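You operate a simulated robot arm through the tools that you are given. There is no shell and no other tool.

Carry out the task below with a simulated robot arm. There is one attempt and no reset: what you move stays moved.

Task
Aim the sensor box till its lamp lights, then try belt 2.
Fine: the one between the narrow belts; the blue lever beside it to FREE first, back to HOLD before starting; run the belt four seconds or more, then stop it; other controls and tubs stay.

It is judged by the outcome, as a careful person would: the job done as asked, and still so three seconds after it is handed in. It fails if anything else is knocked over, pushed out of place, dropped, spilled or broken.

Robot
A 7-joint arm with a two-finger parallel gripper, fixed in place. Base frame: the origin is at the foot of the arm, x ahead of it, y to its left, z up. Lengths are in m, angles in rad, forces in N, time in s.
Its first joint turns from -2.304 to 2.304 rad. Payload 3.91 kg.
Tool frame: the origin (TCP) lies between the finger pads and is the grasp point; the fingertips stand 0.03 m ahead of it; z points along the fingers, y is the line along which they close. The gripper opens to 0.11 m. The fingers are 0.02 m wide and 0.01 m thick; the gripper's body (0.048 by 0.112 m) begins 0.055 m behind the TCP.
Orientation is that of the tool frame in the base frame, as a unit quaternion [x, y, z, w]. With the fingers straight down and closing along the base's y, the tool's x points along the base's -x, its y along +y and its z along -z.

Tools
- The arm moves only by the tool nudge_tool. Its argument "moves" is a list of rows, each a list of 7 numbers: the shift along the tool's x, y, z in m, then the turn, a rotation vector about the tool's x, y, z in rad, then the finger opening in m, from 0 to 0.11. In form: [[x, y, z, rx, ry, rz, gripper], ...]. A call has 1 to 20 rows; each row is the pose to reach, as a shift and turn from the pose commanded when the call began, along the tool's axes at that moment. Each row takes 0.2 s and may step no farther than 0.05 m and 0.15 rad from the row before; otherwise, or with a gripper value out of range, the whole call is refused. A pose out of reach is approached as far as the arm can. The call stops where the force on the tool passes 40 N (or 10 N more than at its start, if that is more) or the arm is blocked; 0.2 s more then pass. The fingers move at their own pace (about 0.108 m/s each) and stop on an object; they squeeze with about 36 N. The grip force told is the motor's: it shows also when the fingers shut on nothing. Time passes only in rows, and 0.2 s behind the last, so rows that repeat a pose let the fingers close. It gives the time, the measured TCP pose, the force on the tool (base axes), the opening and the grip force at its end, in the units of the frame above (readings bear some noise), with the torque about the TCP (base axes, N m) and any sound that the robot's microphone picked up, and new pictures: "views" is both (left out), scene, wrist or none.
- Cameras (640 x 400 px; columns grow to the right, rows downward): "scene" is fixed at [0.2196, 0.6483, 1.5378]; the picture's right is [-0.40, -0.92, 0.00], its down [-0.49, 0.21, -0.85] and it looks along [0.78, -0.34, -0.53] (base axes); focal length 214 px, centre (320, 200). "wrist" rides on the gripper at [0.072, 0.017, -0.103] in the tool frame; the picture's right is [-0.23, 0.97, 0.00], its down [-0.76, -0.18, -0.62] and it looks along [-0.61, -0.14, 0.78] (tool axes); focal length 222 px, centre (320, 200). There is no depth. A picture from a camera that has moved, and an enlarged one, comes with that camera's place and axes in the base frame and with its lens.
- zoom(camera, box): a new picture of the part [left, top, right, bottom] of that camera's present view, enlarged. It takes no simulated time.
- job_done(): hands the job in; it is judged then, once.

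Nothing tells you positions but the pictures and the camera data. Unless the task says otherwise, let go and move clear before handing in.

The tools are called after "Emit:" as a command line: name --pt "numbers of a row" for each row, then --argument value for the rest, lists and objects as JSON in quotes. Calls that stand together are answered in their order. nudge_tool: Moves the arm, as the interface text tells. Its arguments: {"type":"object","properties":{"moves":{"type":"array","items":{"type":"array","items":{"type":"number"}}},"views":{"type":"string","enum":["both","scene","wrist","none"]}},"required":["moves"]} The other tools are called the same way: zoom (camera, box) takes an enlarged picture of a part of a camera's view; job_done () hands the job in.

At the start:

```text
t: 0.0
ee_pos: [0.4978, 0.3045, 1.2656]
tcp_rot: [0.0, 1.0, -0.001, 0.0]
force: [-0.3, 0.2, 0.3]
torque: [0.04, -0.01, 0.02]
gripper_width: 0.1101
gripper_force: 0.1
```

scene: 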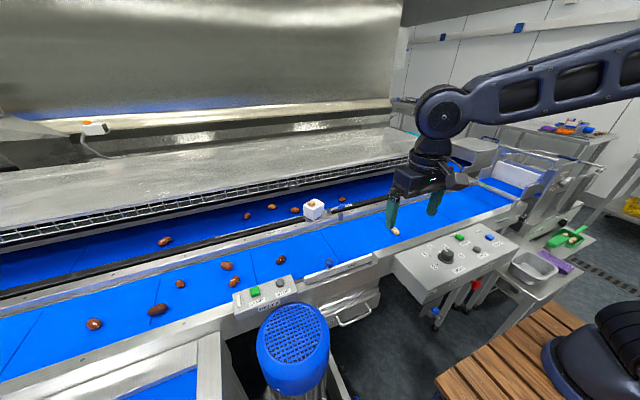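
wrist: 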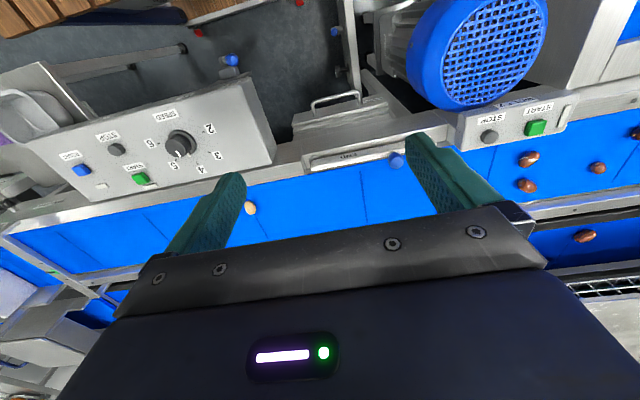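

I see two blue belts, a control panel with a knob and buttons, a smaller START/STOP panel, and a white box between the belts that may be the sensor. I'll look closer before moving anything.

Emit:
zoom --camera "scene" --box '[220, 170, 400, 320]'

Emit:
zoom --camera "scene" --box '[380, 200, 540, 320]'

Emit:
zoom --camera "scene" --box '[60, 100, 220, 220]'

Emit:
zoom --camera "wrist" --box '[0, 50, 320, 250]'

Emit:
zoom --camera "wrist" --box '[290, 50, 640, 270]'

```text
2.67 times, centred on (310, 245) of scene
camera zoom: at [0.2196, 0.6483, 1.5378], right [-0.4, -0.92, 0.0], down [-0.49, 0.21, -0.85], along [0.78, -0.34, -0.53], focal length 572 px, centre (347, 80)
```

zoom: 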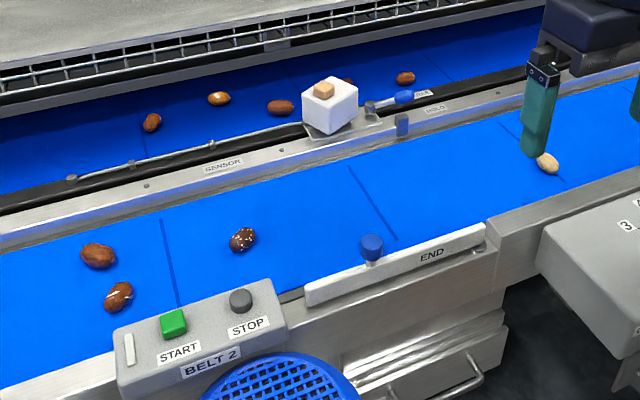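

```text
3.33 times, centred on (460, 260) of scene
camera zoom: at [0.2196, 0.6483, 1.5378], right [-0.4, -0.92, 0.0], down [-0.49, 0.21, -0.85], along [0.78, -0.34, -0.53], focal length 715 px, centre (-147, 0)
```

zoom: 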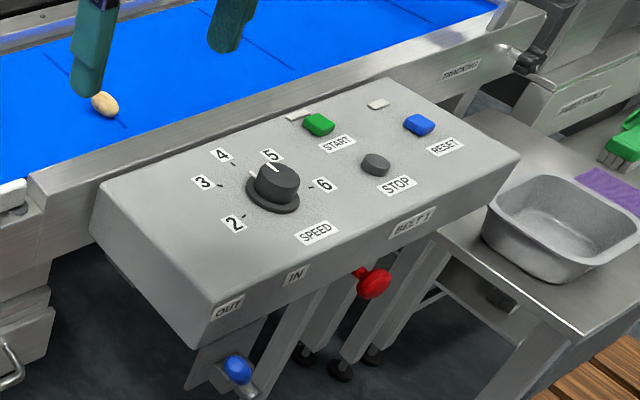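

```text
3.33 times, centred on (140, 160) of scene
camera zoom: at [0.2196, 0.6483, 1.5378], right [-0.4, -0.92, 0.0], down [-0.49, 0.21, -0.85], along [0.78, -0.34, -0.53], focal length 715 px, centre (920, 333)
```

zoom: 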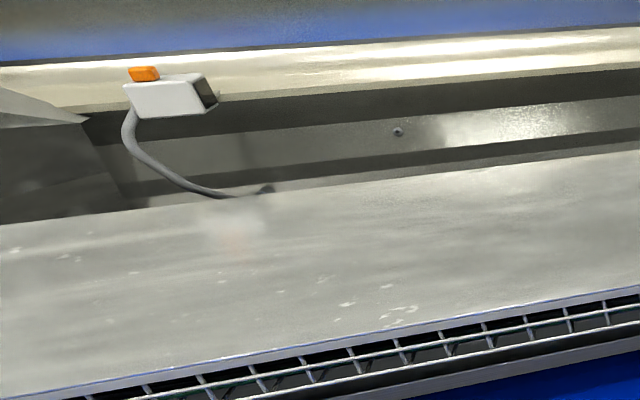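

```text
2.00 times, centred on (160, 150) of wrist
camera zoom: at [0.4253, 0.3203, 1.369], right [0.23, 0.97, 0.0], down [0.76, -0.18, 0.62], along [0.61, -0.14, -0.78], focal length 444 px, centre (640, 300)
```

zoom: 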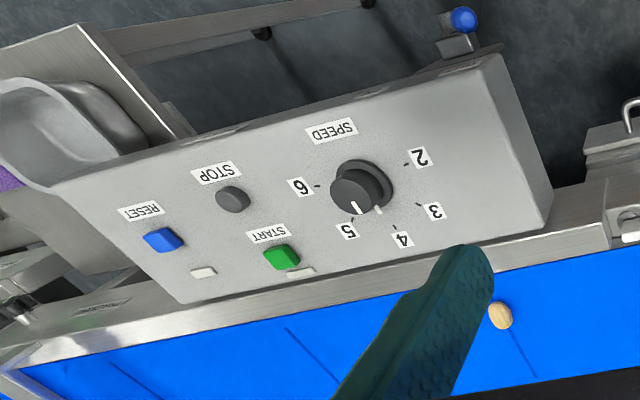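

```text
1.82 times, centred on (465, 160) of wrist
camera zoom: at [0.4253, 0.3203, 1.369], right [0.23, 0.97, 0.0], down [0.76, -0.18, 0.62], along [0.61, -0.14, -0.78], focal length 404 px, centre (56, 273)
```

zoom: 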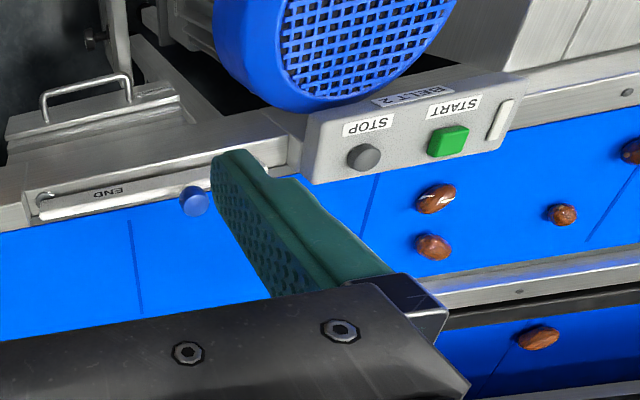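

The white cube with a tan cap on the SENSOR rail between the narrow belts looks like the right box, with a blue lever and FREE/HOLD labels beside it. I'll zoom in on it and the surroundings.

Emit:
zoom --camera "scene" --box '[290, 185, 354, 225]'

Emit:
zoom --camera "scene" --box '[230, 180, 310, 230]'

Emit:
zoom --camera "scene" --box '[310, 250, 390, 300]'

Emit:
zoom --camera "scene" --box '[220, 260, 316, 320]'

Emit:
zoom --camera "scene" --box '[330, 160, 410, 210]'

```text
10.00 times, centred on (322, 205) of scene
camera zoom: at [0.2196, 0.6483, 1.5378], right [-0.4, -0.92, 0.0], down [-0.49, 0.21, -0.85], along [0.78, -0.34, -0.53], focal length 2145 px, centre (300, 150)
```

zoom: 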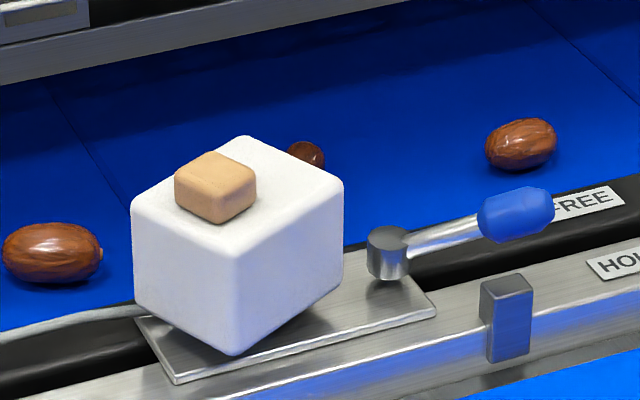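

```text
8.00 times, centred on (270, 205) of scene
camera zoom: at [0.2196, 0.6483, 1.5378], right [-0.4, -0.92, 0.0], down [-0.49, 0.21, -0.85], along [0.78, -0.34, -0.53], focal length 1716 px, centre (720, 160)
```

zoom: 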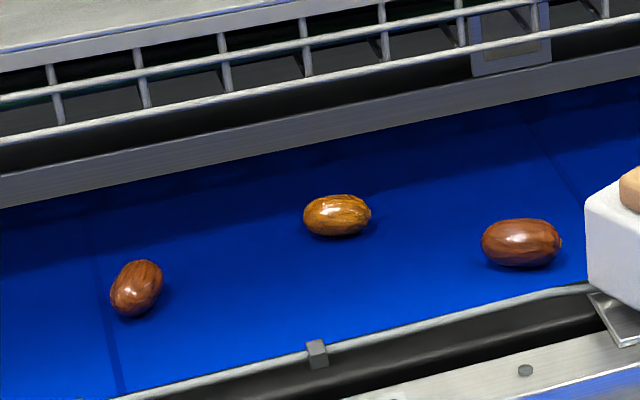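

```text
8.00 times, centred on (350, 275) of scene
camera zoom: at [0.2196, 0.6483, 1.5378], right [-0.4, -0.92, 0.0], down [-0.49, 0.21, -0.85], along [0.78, -0.34, -0.53], focal length 1716 px, centre (80, -400)
```

zoom: 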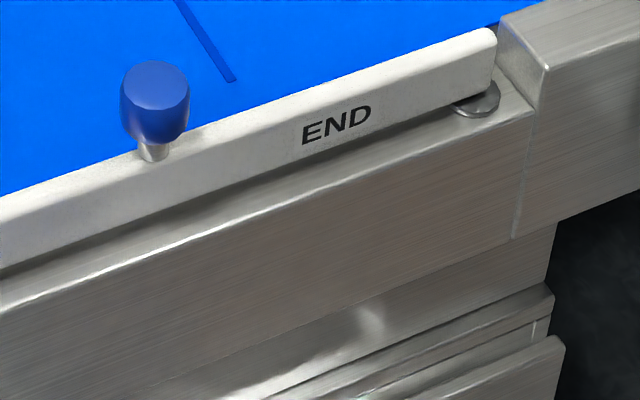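

```text
6.67 times, centred on (268, 290) of scene
camera zoom: at [0.2196, 0.6483, 1.5378], right [-0.4, -0.92, 0.0], down [-0.49, 0.21, -0.85], along [0.78, -0.34, -0.53], focal length 1430 px, centre (667, -400)
```

zoom: 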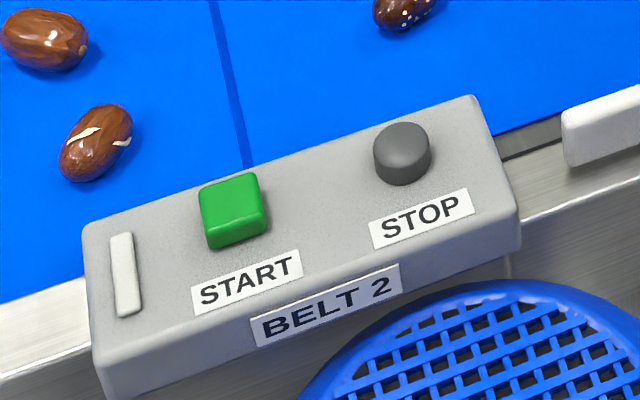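

```text
8.00 times, centred on (370, 185) of scene
camera zoom: at [0.2196, 0.6483, 1.5378], right [-0.4, -0.92, 0.0], down [-0.49, 0.21, -0.85], along [0.78, -0.34, -0.53], focal length 1716 px, centre (-80, 320)
```

zoom: 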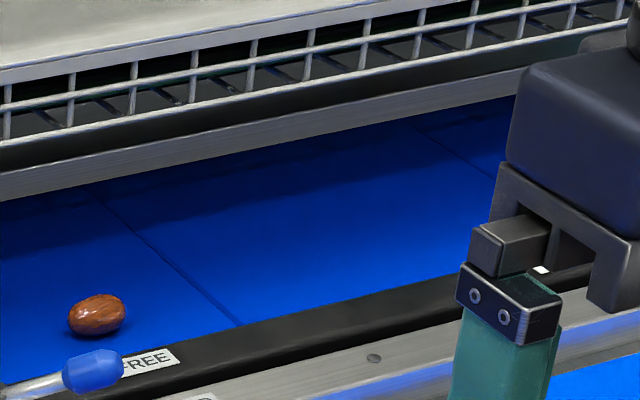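

The lever and two labels (FREE, HOLD) sit right of the cube near (0.97, 0.35, 0.98) by my estimate, but parallax makes the lever's state uncertain. I'll bring the wrist camera over the box, staying high, to see it from another angle.

Emit:
nudge_tool --pt "-0.045 0.01 0.01 0 0 0 0.11" --pt "-0.09 0.02 0.02 0 0 0 0.11" --pt "-0.135 0.03 0.03 0 0 0 0.11" --pt "-0.18 0.04 0.04 0 0 0 0.11" --pt "-0.22 0.05 0.045 0 0 0 0.11" --views "both"

```text
t: 1.2
ee_pos: [0.7178, 0.3552, 1.2215]
tcp_rot: [0.0, 1.0, 0.0, 0.001]
force: [-0.4, 0.4, 0.7]
torque: [-0.02, -0.04, -0.02]
gripper_width: 0.1099
gripper_force: 0.1
camera wrist: at [0.6463, 0.3707, 1.3254], right [0.23, 0.97, 0.0], down [0.76, -0.18, 0.62], along [0.61, -0.14, -0.78], focal length 222 px, centre (320, 200)
```

scene: 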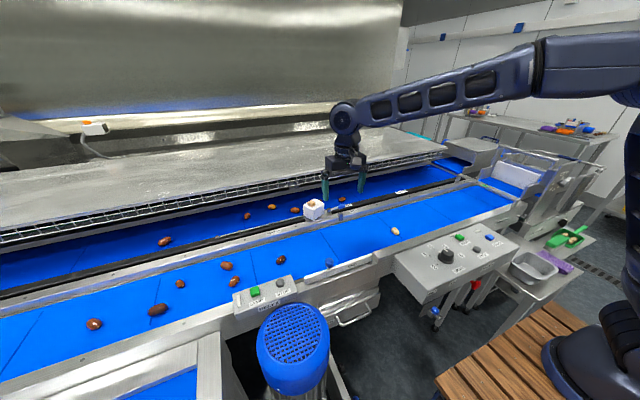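
wrist: 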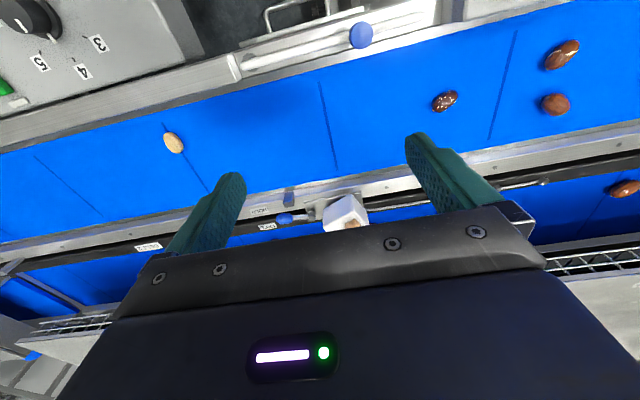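

The cube triangulates to about (0.94, 0.35, 1.0), with the lever to its right (−y side). I'll zoom for detail.

Emit:
zoom --camera "wrist" --box '[230, 180, 390, 240]'

Emit:
zoom --camera "scene" --box '[290, 185, 370, 235]'

Emit:
zoom --camera "wrist" --box '[0, 180, 240, 330]'

```text
4.00 times, centred on (310, 210) of wrist
camera zoom: at [0.6463, 0.3707, 1.3254], right [0.23, 0.97, 0.0], down [0.76, -0.18, 0.62], along [0.61, -0.14, -0.78], focal length 888 px, centre (360, 160)
```

zoom: 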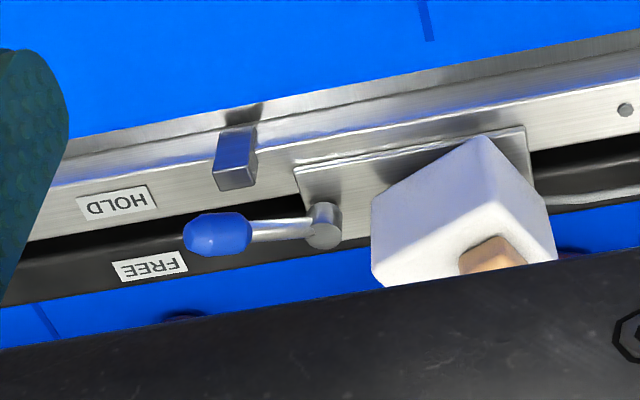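

```text
8.00 times, centred on (330, 210) of scene
camera zoom: at [0.2196, 0.6483, 1.5378], right [-0.4, -0.92, 0.0], down [-0.49, 0.21, -0.85], along [0.78, -0.34, -0.53], focal length 1716 px, centre (240, 120)
```

zoom: 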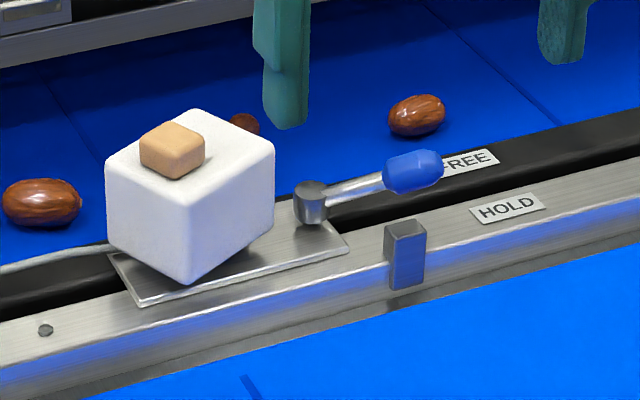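

```text
2.67 times, centred on (120, 255) of wrist
camera zoom: at [0.6463, 0.3707, 1.3254], right [0.23, 0.97, 0.0], down [0.76, -0.18, 0.62], along [0.61, -0.14, -0.78], focal length 592 px, centre (853, 53)
```

zoom: 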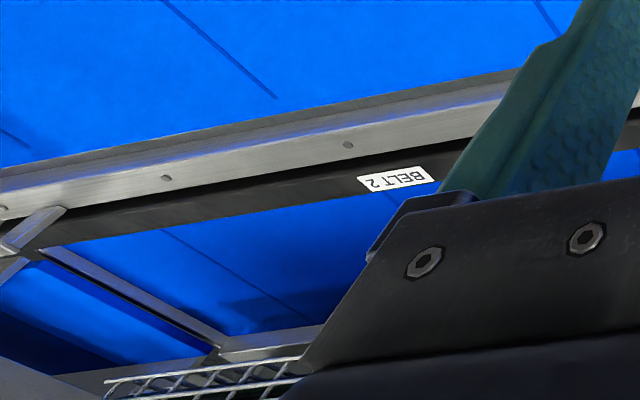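

The lever arm (pivot about (0.96, 0.28), knob about (0.94, 0.225, 0.985)) seems to point toward the HOLD side now, and "BELT 2" is labelled on the far narrow belt. I need to see which box face holds the lens and where its target is, so I'll move the camera for better views.

Emit:
nudge_tool --pt "-0.045 0.0 0.0 0 0 0 0.11" --pt "-0.09 0.0 0.0 0 0 0 0.11" --pt "-0.13 0.0 0.0 0 0 0 0.11" --views "both"

```text
t: 2.0
ee_pos: [0.8479, 0.3537, 1.2215]
tcp_rot: [0.001, 1.0, 0.001, 0.001]
force: [-0.6, 0.1, 1.0]
torque: [-0.03, -0.04, 0.02]
gripper_width: 0.1102
gripper_force: 0.1
camera wrist: at [0.7764, 0.3705, 1.3254], right [0.23, 0.97, 0.0], down [0.76, -0.18, 0.62], along [0.61, -0.14, -0.78], focal length 222 px, centre (320, 200)
```

scene: 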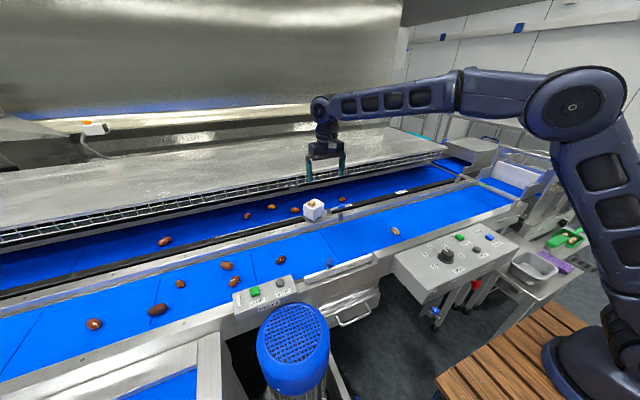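
wrist: 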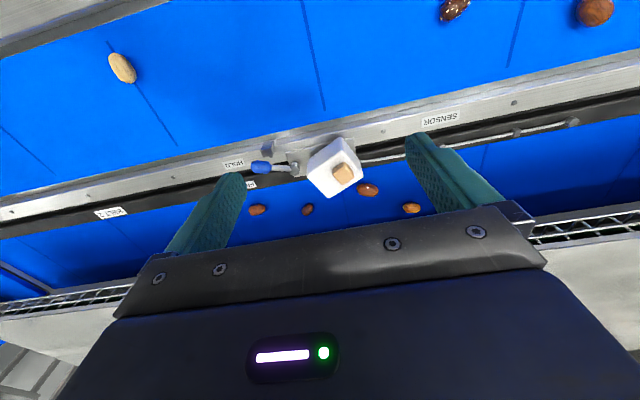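

Emit:
zoom --camera "wrist" --box '[230, 120, 390, 220]'

Emit:
zoom --camera "scene" --box '[270, 160, 350, 210]'

```text
4.00 times, centred on (310, 170) of wrist
camera zoom: at [0.7764, 0.3705, 1.3254], right [0.23, 0.97, 0.0], down [0.76, -0.18, 0.62], along [0.61, -0.14, -0.78], focal length 888 px, centre (360, 320)
```

zoom: 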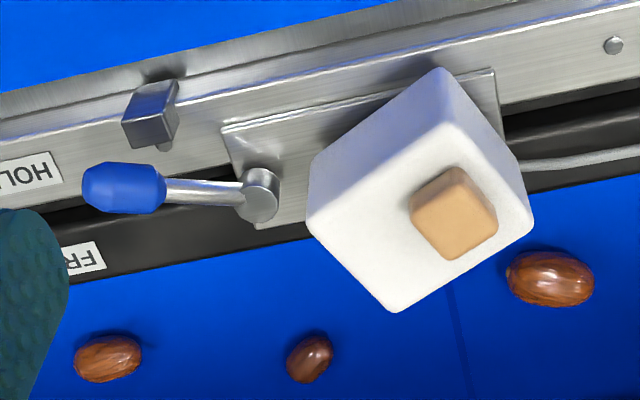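

```text
8.00 times, centred on (310, 185) of scene
camera zoom: at [0.2196, 0.6483, 1.5378], right [-0.4, -0.92, 0.0], down [-0.49, 0.21, -0.85], along [0.78, -0.34, -0.53], focal length 1716 px, centre (400, 320)
```

zoom: 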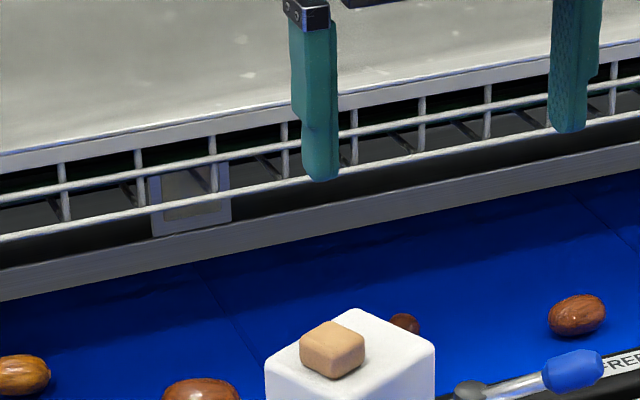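

The cube's two near faces are blank, so its lens is on a hidden side; a reflector-like plate is on the far rail of belt 2 roughly across from it. I'll yaw the hand 90° to look along +y from the lever side.

Emit:
nudge_tool --pt "-0.003 -0.014 0.002 0 0 -0.143 0.11" --pt "-0.006 -0.028 0.004 0 0 -0.286 0.11" --pt "-0.009 -0.042 0.006 0 0 -0.428 0.11" --pt "-0.012 -0.056 0.008 0 0 -0.571 0.11" --pt "-0.015 -0.07 0.01 0 0 -0.714 0.11" --pt "-0.018 -0.084 0.011 0 0 -0.857 0.11" --pt "-0.021 -0.098 0.013 0 0 -1.0 0.11" --pt "-0.024 -0.112 0.015 0 0 -1.142 0.11" --pt "-0.027 -0.126 0.017 0 0 -1.285 0.11" --pt "-0.03 -0.14 0.019 0 0 -1.428 0.11" --pt "-0.032 -0.154 0.02 0 0 -1.571 0.11" --views "both"

```text
t: 4.4
ee_pos: [0.8784, 0.201, 1.2003]
tcp_rot: [0.709, -0.706, 0.0, 0.0]
force: [-0.3, -0.2, 0.0]
torque: [-0.01, -0.02, 0.02]
gripper_width: 0.1098
gripper_force: 0.0
camera wrist: at [0.8631, 0.1266, 1.3039], right [-0.97, 0.22, 0.0], down [0.18, 0.76, 0.62], along [0.14, 0.61, -0.78], focal length 222 px, centre (320, 200)
```

scene: 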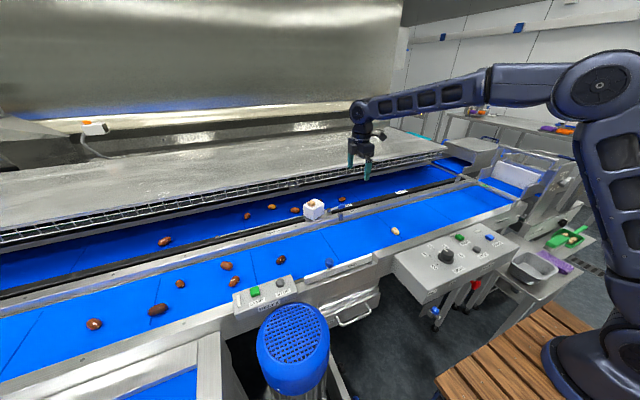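
wrist: 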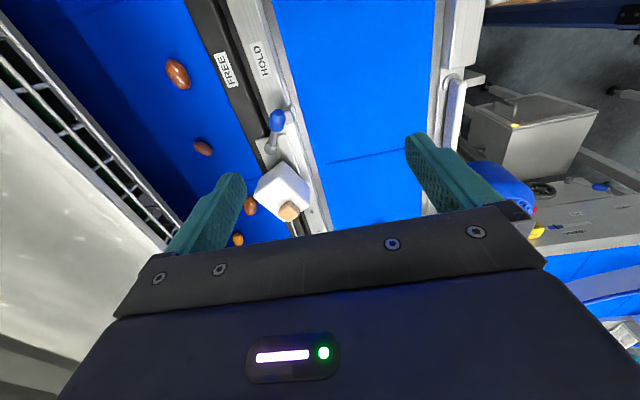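

Emit:
zoom --camera "wrist" --box '[220, 90, 348, 240]'

Emit:
zoom --camera "wrist" --box '[0, 0, 260, 250]'

```text
2.67 times, centred on (284, 165) of wrist
camera zoom: at [0.8631, 0.1266, 1.3039], right [-0.97, 0.22, 0.0], down [0.18, 0.76, 0.62], along [0.14, 0.61, -0.78], focal length 592 px, centre (416, 293)
```

zoom: 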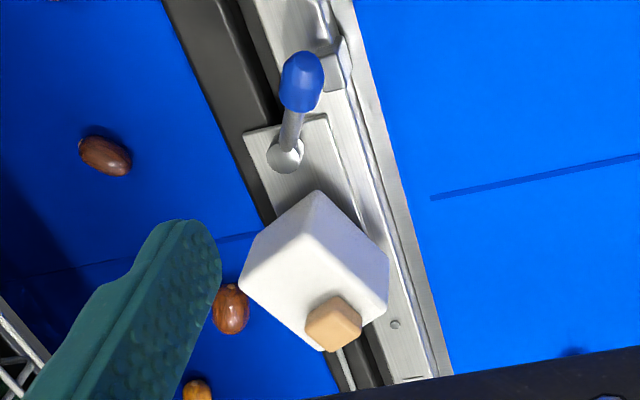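

```text
1.60 times, centred on (130, 125) of wrist
camera zoom: at [0.8631, 0.1266, 1.3039], right [-0.97, 0.22, 0.0], down [0.18, 0.76, 0.62], along [0.14, 0.61, -0.78], focal length 355 px, centre (624, 320)
```

zoom: 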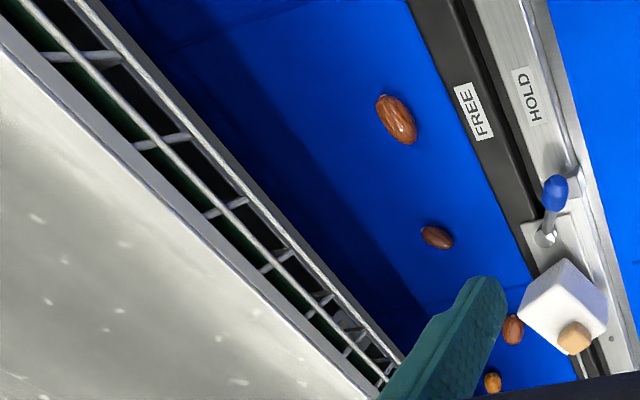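

Emit:
zoom --camera "wrist" --box '[250, 95, 320, 225]'

Emit:
zoom --camera "wrist" --box '[100, 160, 200, 250]'

```text
3.08 times, centred on (285, 160) of wrist
camera zoom: at [0.8631, 0.1266, 1.3039], right [-0.97, 0.22, 0.0], down [0.18, 0.76, 0.62], along [0.14, 0.61, -0.78], focal length 684 px, centre (428, 323)
```

zoom: 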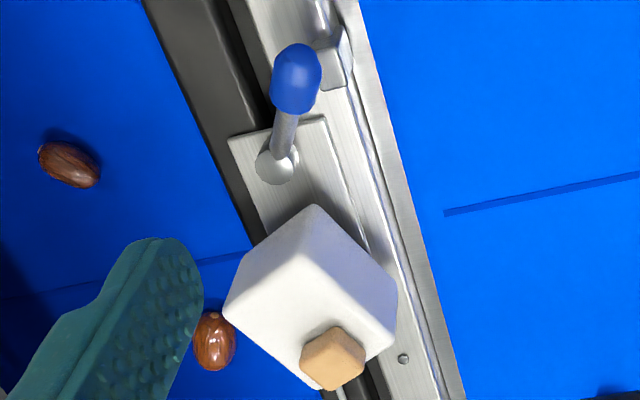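

```text
4.44 times, centred on (150, 205) of wrist
camera zoom: at [0.8631, 0.1266, 1.3039], right [-0.97, 0.22, 0.0], down [0.18, 0.76, 0.62], along [0.14, 0.61, -0.78], focal length 987 px, centre (1076, 178)
```

zoom: 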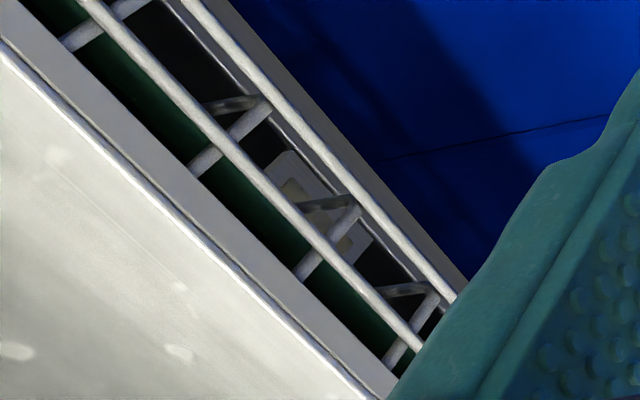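

No lens shows on the lever-side face, so it likely faces the belt-2 side, turned about 25° off the far reflector (about (1.27, 0.345)). Refined positions: lever pivot (0.982, 0.274), knob (0.948, 0.223, 0.980), box centre (0.99, 0.35). These lie beyond vertical-tool reach, so next I'll close the fingers and tilt the tool outward.

Emit:
nudge_tool --pt "0 -0.005 0.015 0.12 0 0 0.0" --pt "0 -0.01 0.03 0.24 0 0 0.0" --pt "0 -0.015 0.045 0.36 0 0 0.0" --pt "0 -0.02 0.06 0.48 0 0 0.0" --pt "0 -0.025 0.07 0.6 0 0 0.0" --views "both"

```text
t: 5.6
ee_pos: [0.9042, 0.2, 1.1302]
tcp_rot: [0.676, -0.675, 0.209, -0.209]
force: [-0.3, -0.6, -0.5]
torque: [0.05, 0.02, 0.03]
gripper_width: 0.0
gripper_force: 36.2
camera wrist: at [0.832, 0.127, 1.206], right [-0.8, 0.23, -0.55], down [-0.21, 0.76, 0.61], along [0.56, 0.61, -0.56], focal length 222 px, centre (320, 200)
```

scene: 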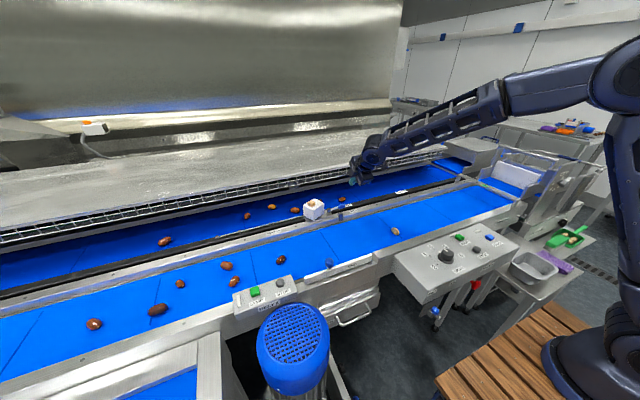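
wrist: 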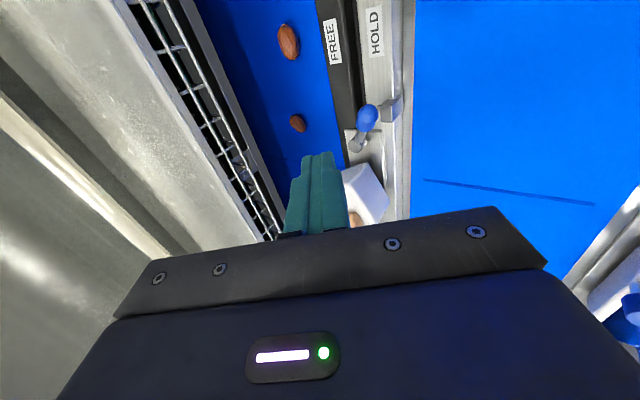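

Now I'll test the outward reach well above the equipment.

Emit:
nudge_tool --pt "-0.008 -0.02 0.029 0 0 0 0" --pt "-0.015 -0.04 0.057 0 0 0 0" --pt "-0.022 -0.06 0.086 0 0 0 0" --pt "-0.03 -0.079 0.1147 0 0 0 0" --views "both"

```text
t: 6.6
ee_pos: [1.0334, 0.2308, 1.0796]
tcp_rot: [-0.675, 0.675, -0.21, 0.209]
force: [-0.2, -0.1, 0.3]
torque: [-0.02, 0.02, 0.02]
gripper_width: 0.0003
gripper_force: 36.0
camera wrist: at [0.9617, 0.1572, 1.1562], right [-0.8, 0.23, -0.55], down [-0.21, 0.76, 0.61], along [0.56, 0.61, -0.56], focal length 222 px, centre (320, 200)
```

scene: 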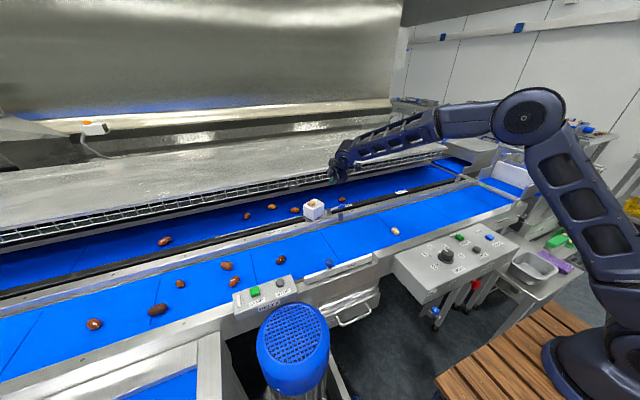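
wrist: 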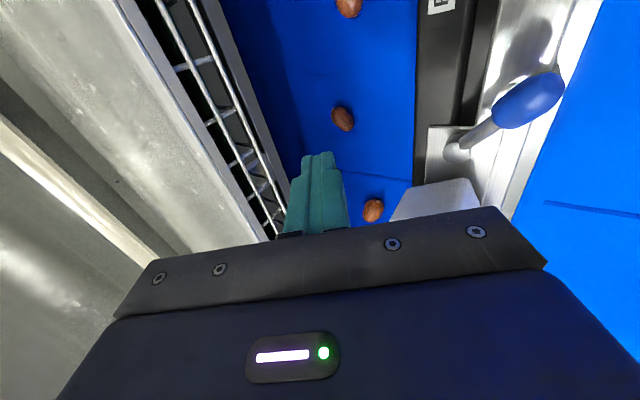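

The reach is fine. I'll take a closer look at the lever from here.

Emit:
zoom --camera "wrist" --box '[380, 0, 620, 220]'

Emit:
zoom --camera "scene" --box '[290, 160, 370, 225]'

```text
1.82 times, centred on (500, 110) of wrist
camera zoom: at [0.9617, 0.1572, 1.1562], right [-0.8, 0.23, -0.55], down [-0.21, 0.76, 0.61], along [0.56, 0.61, -0.56], focal length 404 px, centre (-7, 364)
```

zoom: 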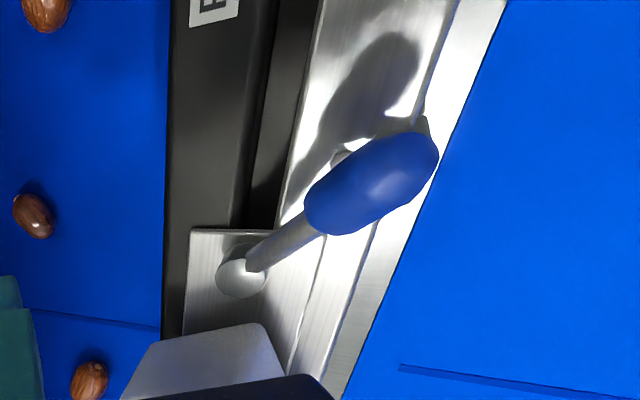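

```text
6.15 times, centred on (330, 192) of scene
camera zoom: at [0.2196, 0.6483, 1.5378], right [-0.4, -0.92, 0.0], down [-0.49, 0.21, -0.85], along [0.78, -0.34, -0.53], focal length 1320 px, centre (258, 246)
```

zoom: 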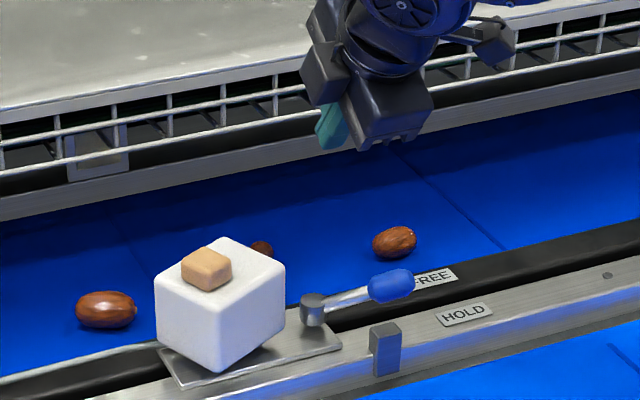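

I'll back over the lever (staying about 4 cm above it), reduce the tilt, and set up on the near side of the knob.

Emit:
nudge_tool --pt "0.005 0.037 -0.022 -0.075 0 0 0" --pt "0.0095 0.075 -0.036 -0.15 0 0 0" --pt "0.014 0.11 -0.045 -0.225 0 0 0" --pt "0.0188 0.145 -0.0508 -0.3 0 0 0" --views "both"

```text
t: 7.6
ee_pos: [0.8837, 0.2106, 1.0412]
tcp_rot: [-0.699, 0.699, -0.106, 0.106]
force: [-0.2, 1.4, 0.2]
torque: [0.0, -0.02, 0.02]
gripper_width: 0.0
gripper_force: 35.8
camera wrist: at [0.8384, 0.1385, 1.1345], right [-0.93, 0.23, -0.29], down [-0.01, 0.76, 0.65], along [0.37, 0.61, -0.71], focal length 222 px, centre (320, 200)
```

scene: 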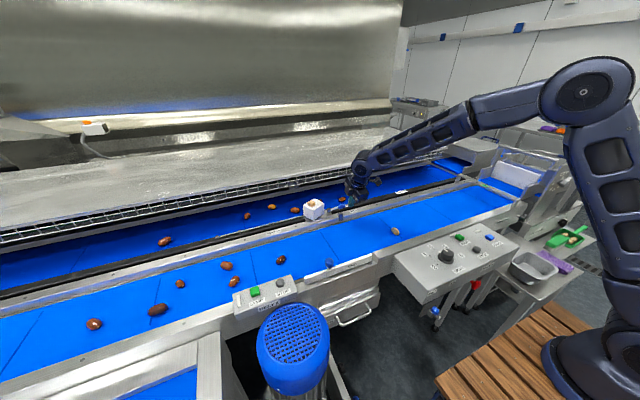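
wrist: 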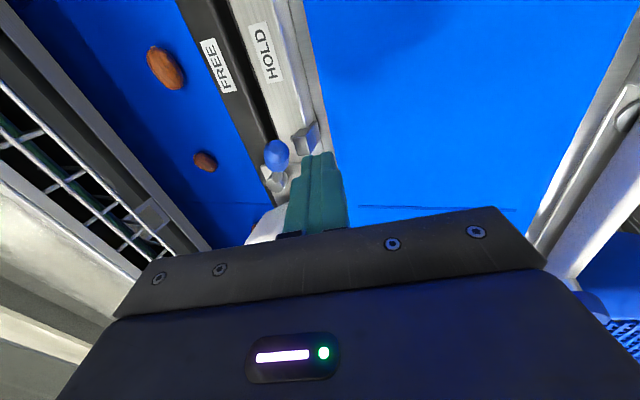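

Emit:
zoom --camera "wrist" --box '[240, 110, 368, 240]'

Emit:
zoom --camera "scene" --box '[300, 165, 388, 220]'

```text
3.08 times, centred on (304, 175) of wrist
camera zoom: at [0.8384, 0.1385, 1.1345], right [-0.93, 0.23, -0.29], down [-0.01, 0.76, 0.65], along [0.37, 0.61, -0.71], focal length 684 px, centre (369, 277)
```

zoom: 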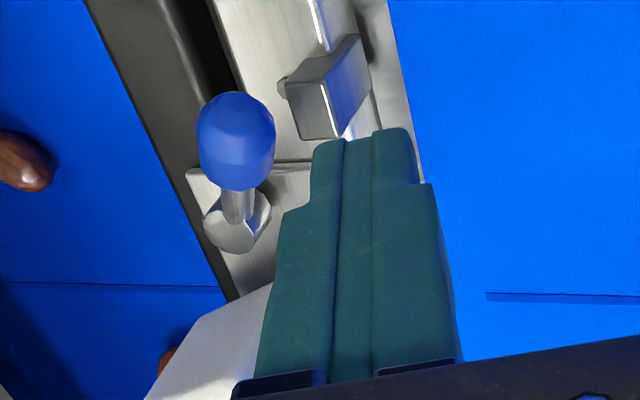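

```text
7.27 times, centred on (344, 192) of scene
camera zoom: at [0.2196, 0.6483, 1.5378], right [-0.4, -0.92, 0.0], down [-0.49, 0.21, -0.85], along [0.78, -0.34, -0.53], focal length 1560 px, centre (146, 254)
```

zoom: 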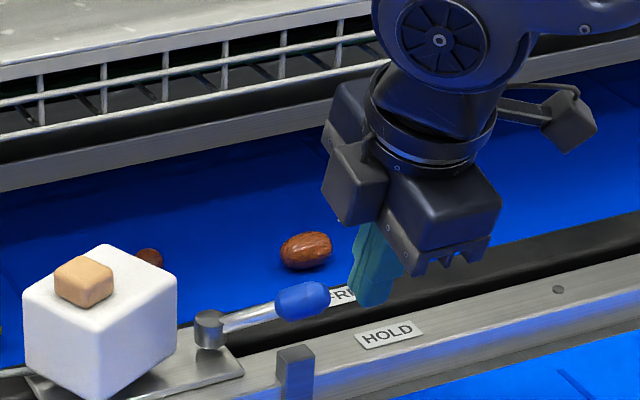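

The fingertips are just short of the knob on its near side. I'll descend to knob height (tip about z 0.963), keeping clear of the small post.

Emit:
nudge_tool --pt "0 0.005 0.0244 0 0 0 0" --pt "0 0.0098 0.0488 0 0 0 0" --views "both"

Emit:
zoom --camera "wrist" --box '[220, 70, 380, 230]'

Emit:
zoom --camera "scene" --box '[300, 170, 388, 225]'

```text
t: 8.2
ee_pos: [0.8899, 0.21, 0.9906]
tcp_rot: [0.699, -0.699, 0.107, -0.105]
force: [0.5, -0.1, -0.2]
torque: [0.01, 0.04, 0.01]
gripper_width: 0.0
gripper_force: 35.9
camera wrist: at [0.8441, 0.1376, 1.0846], right [-0.93, 0.23, -0.29], down [-0.01, 0.76, 0.65], along [0.37, 0.61, -0.71], focal length 222 px, centre (320, 200)
```

scene: 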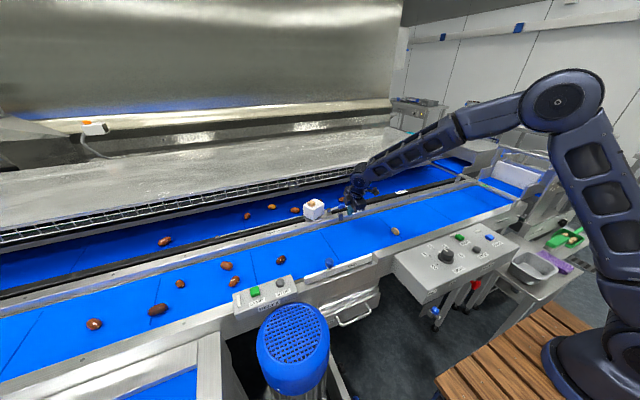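
wrist: 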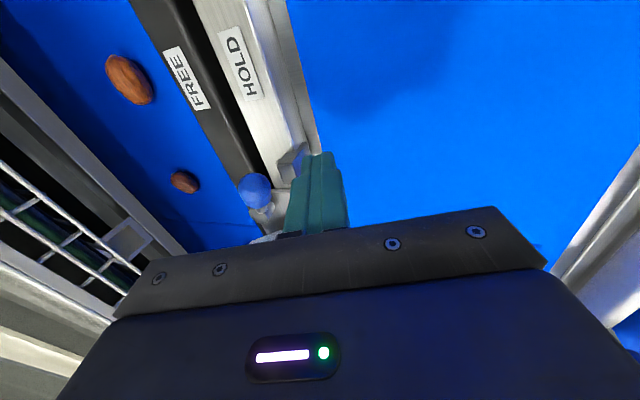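

```text
2.50 times, centred on (300, 150) of wrist
camera zoom: at [0.8441, 0.1376, 1.0846], right [-0.93, 0.23, -0.29], down [-0.01, 0.76, 0.65], along [0.37, 0.61, -0.71], focal length 555 px, centre (370, 325)
```

zoom: 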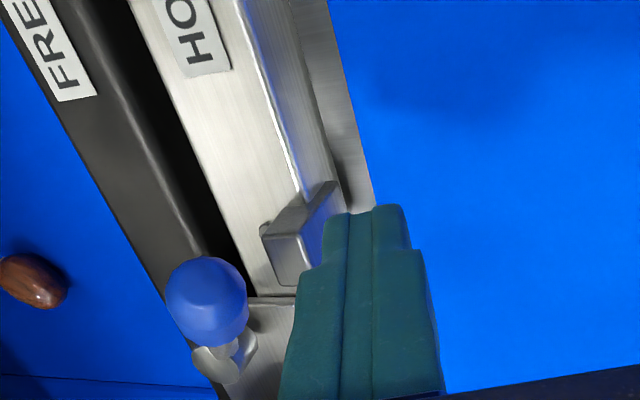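

```text
7.27 times, centred on (344, 198) of scene
camera zoom: at [0.2196, 0.6483, 1.5378], right [-0.4, -0.92, 0.0], down [-0.49, 0.21, -0.85], along [0.78, -0.34, -0.53], focal length 1560 px, centre (146, 218)
```

zoom: 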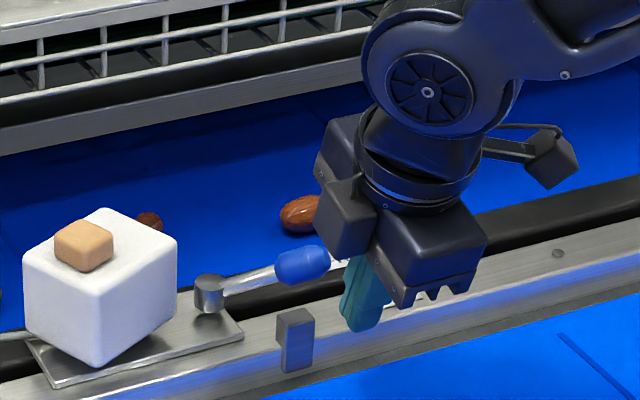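

Fingertips are at about (0.90, 0.21, 0.96), right beside the knob and clear of the post. Pushing the lever in +x toward FREE in small steps.

Emit:
nudge_tool --pt "0 -0.0096 0.003 0 0 0 0" --pt "0 -0.0191 0.0059 0 0 0 0" --pt "0.001 -0.0287 0.0089 0 0 0 0" --pt "0.002 -0.0382 0.0118 0 0 0 0" --pt "0.003 -0.0478 0.0148 0 0 0 0" --pt "0.003 -0.0573 0.0177 0 0 0 0" --views "both"

Emit:
zoom --camera "wrist" --box '[200, 70, 360, 230]'

Emit:
zoom --camera "scene" --box '[290, 170, 378, 225]'

```text
t: 9.6
ee_pos: [0.9508, 0.2081, 0.991]
tcp_rot: [-0.699, 0.7, -0.106, 0.106]
force: [-0.3, -0.5, 0.4]
torque: [0.03, -0.02, 0.02]
gripper_width: 0.0
gripper_force: 36.2
camera wrist: at [0.9051, 0.1351, 1.0849], right [-0.93, 0.23, -0.29], down [-0.01, 0.76, 0.65], along [0.37, 0.61, -0.7], focal length 222 px, centre (320, 200)
```

scene: 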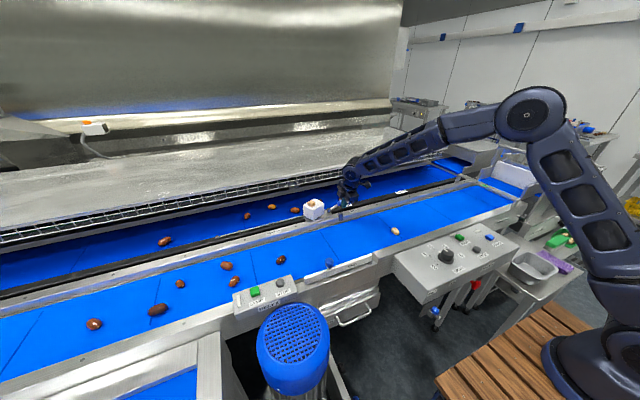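
wrist: 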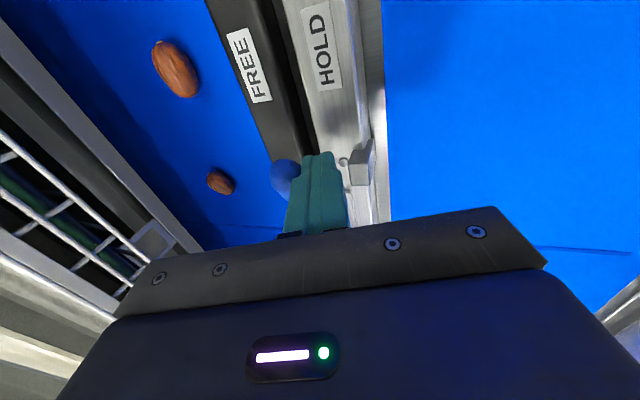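

```text
2.50 times, centred on (280, 150) of wrist
camera zoom: at [0.9051, 0.1351, 1.0849], right [-0.93, 0.23, -0.29], down [-0.01, 0.76, 0.65], along [0.37, 0.61, -0.7], focal length 555 px, centre (420, 325)
```

zoom: 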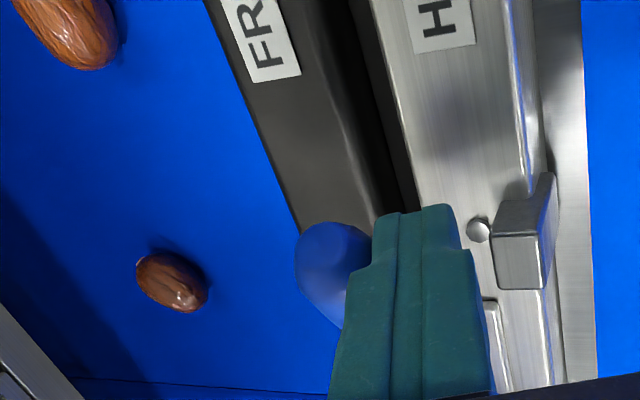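

```text
7.27 times, centred on (334, 198) of scene
camera zoom: at [0.2196, 0.6483, 1.5378], right [-0.4, -0.92, 0.0], down [-0.49, 0.21, -0.85], along [0.78, -0.34, -0.53], focal length 1560 px, centre (218, 218)
```

zoom: 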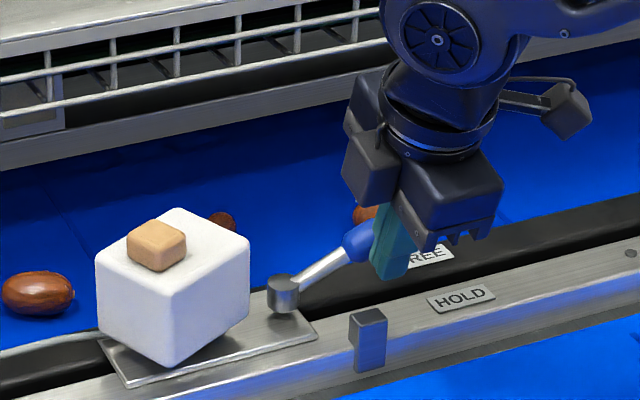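

The lever is swinging toward FREE with almost no resistance. I'll keep pushing gently to the end of its travel.

Emit:
nudge_tool --pt "0 -0.0076 0.0024 0 0 0 0" --pt "0 -0.0153 0.0047 0 0 0 0" --pt "0 -0.0229 0.0071 0 0 0 0" --pt "0 -0.0306 0.0095 0 0 0 0" --pt "0 -0.0363 0.0112 0 0 0 0" --views "both"

Emit:
zoom --camera "wrist" --box '[200, 70, 360, 230]'

Emit:
zoom --camera "scene" --box '[290, 170, 378, 225]'

```text
t: 10.8
ee_pos: [0.989, 0.2087, 0.991]
tcp_rot: [0.699, -0.699, 0.106, -0.106]
force: [0.2, 0.6, -0.2]
torque: [-0.01, 0.02, 0.01]
gripper_width: 0.0001
gripper_force: 35.8
camera wrist: at [0.943, 0.1353, 1.0843], right [-0.93, 0.23, -0.29], down [-0.01, 0.76, 0.65], along [0.37, 0.61, -0.71], focal length 222 px, centre (320, 200)
```

scene: 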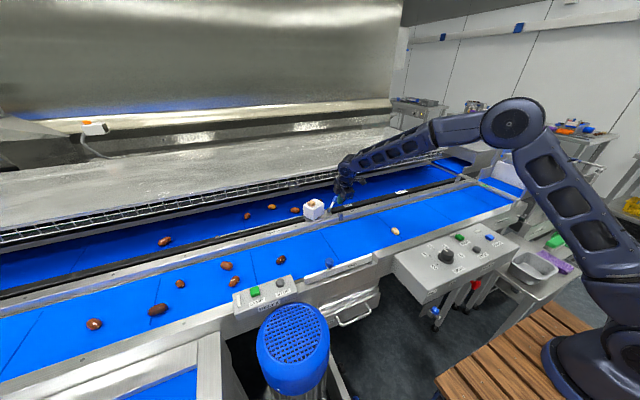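
wrist: 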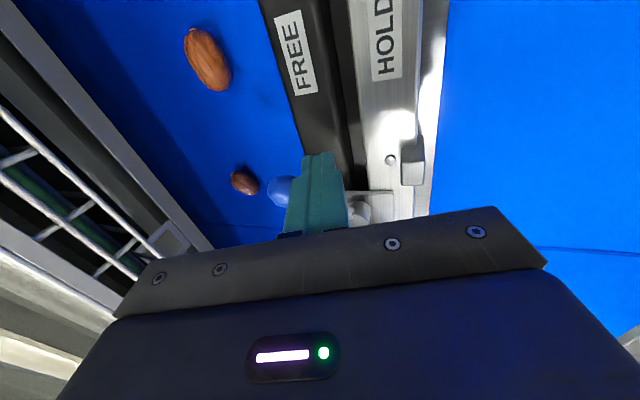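

```text
2.50 times, centred on (280, 150) of wrist
camera zoom: at [0.943, 0.1353, 1.0843], right [-0.93, 0.23, -0.29], down [-0.01, 0.76, 0.65], along [0.37, 0.61, -0.71], focal length 555 px, centre (420, 325)
```

zoom: 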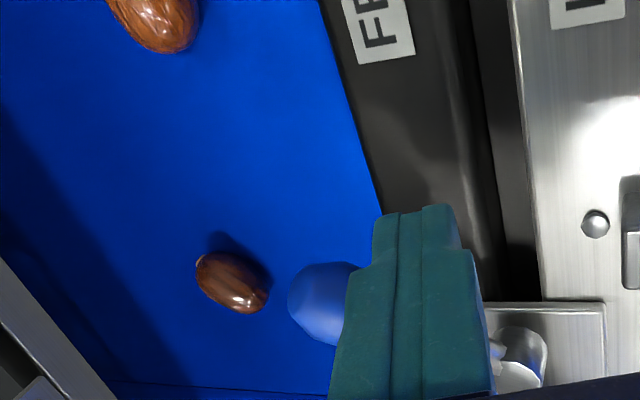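

```text
7.27 times, centred on (334, 198) of scene
camera zoom: at [0.2196, 0.6483, 1.5378], right [-0.4, -0.92, 0.0], down [-0.49, 0.21, -0.85], along [0.78, -0.34, -0.53], focal length 1560 px, centre (218, 218)
```

zoom: 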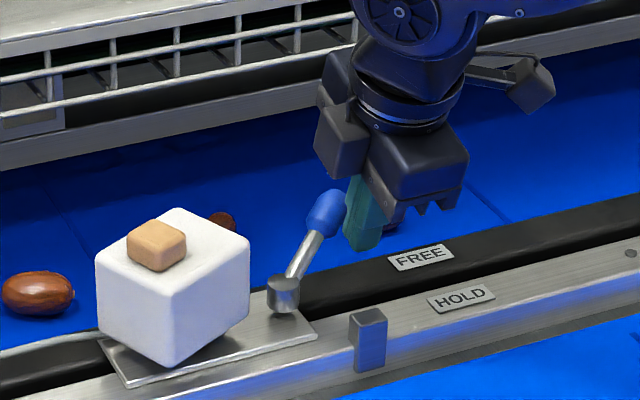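

The lever is at about the mirror image of its starting angle. I'll push a little more in tiny steps to check for an end stop.

Emit:
nudge_tool --pt "0 -0.0048 0.0015 0 0 0 0" --pt "0 -0.0096 0.003 0 0 0 0" --pt "0 -0.0096 0.003 0 0 0 0" --views "both"

Emit:
zoom --camera "scene" --box '[290, 170, 378, 225]'

```text
t: 11.4
ee_pos: [0.9917, 0.208, 0.9908]
tcp_rot: [0.7, -0.699, 0.104, -0.103]
force: [-21.4, -8.4, 9.1]
torque: [-0.08, 0.22, 0.08]
gripper_width: 0.0
gripper_force: 36.0
stopped in row 2: the force on the tool passed its limit at 50 N (the readings are from after the stop); the commanded pose is now the measured one
camera wrist: at [0.9475, 0.1356, 1.0847], right [-0.93, 0.23, -0.28], down [-0.01, 0.76, 0.65], along [0.36, 0.61, -0.71], focal length 222 px, centre (320, 200)
```

scene: 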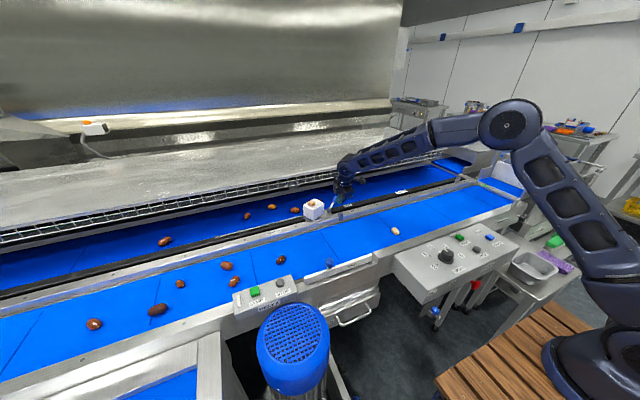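
wrist: 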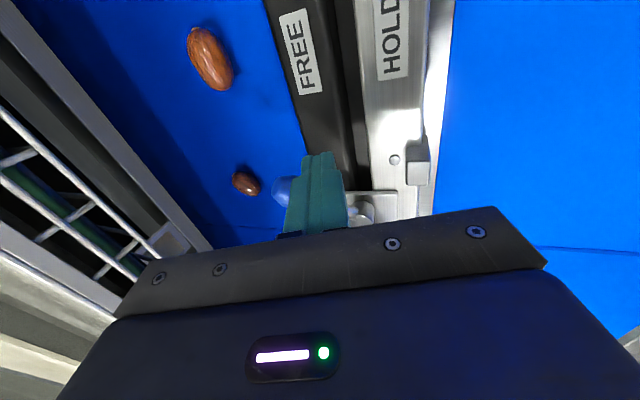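

```text
7.27 times, centred on (334, 198) of scene
camera zoom: at [0.2196, 0.6483, 1.5378], right [-0.4, -0.92, 0.0], down [-0.49, 0.21, -0.85], along [0.78, -0.34, -0.53], focal length 1560 px, centre (218, 218)
```

zoom: 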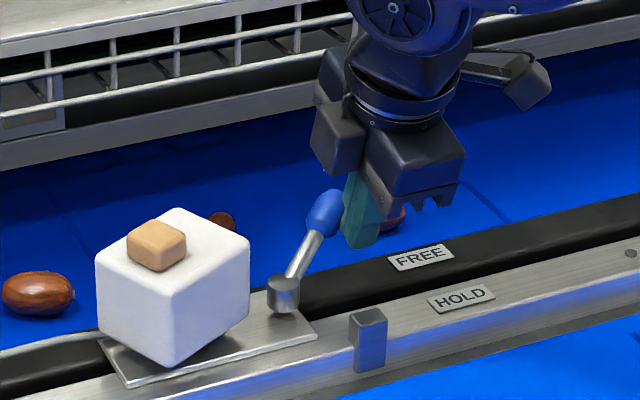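

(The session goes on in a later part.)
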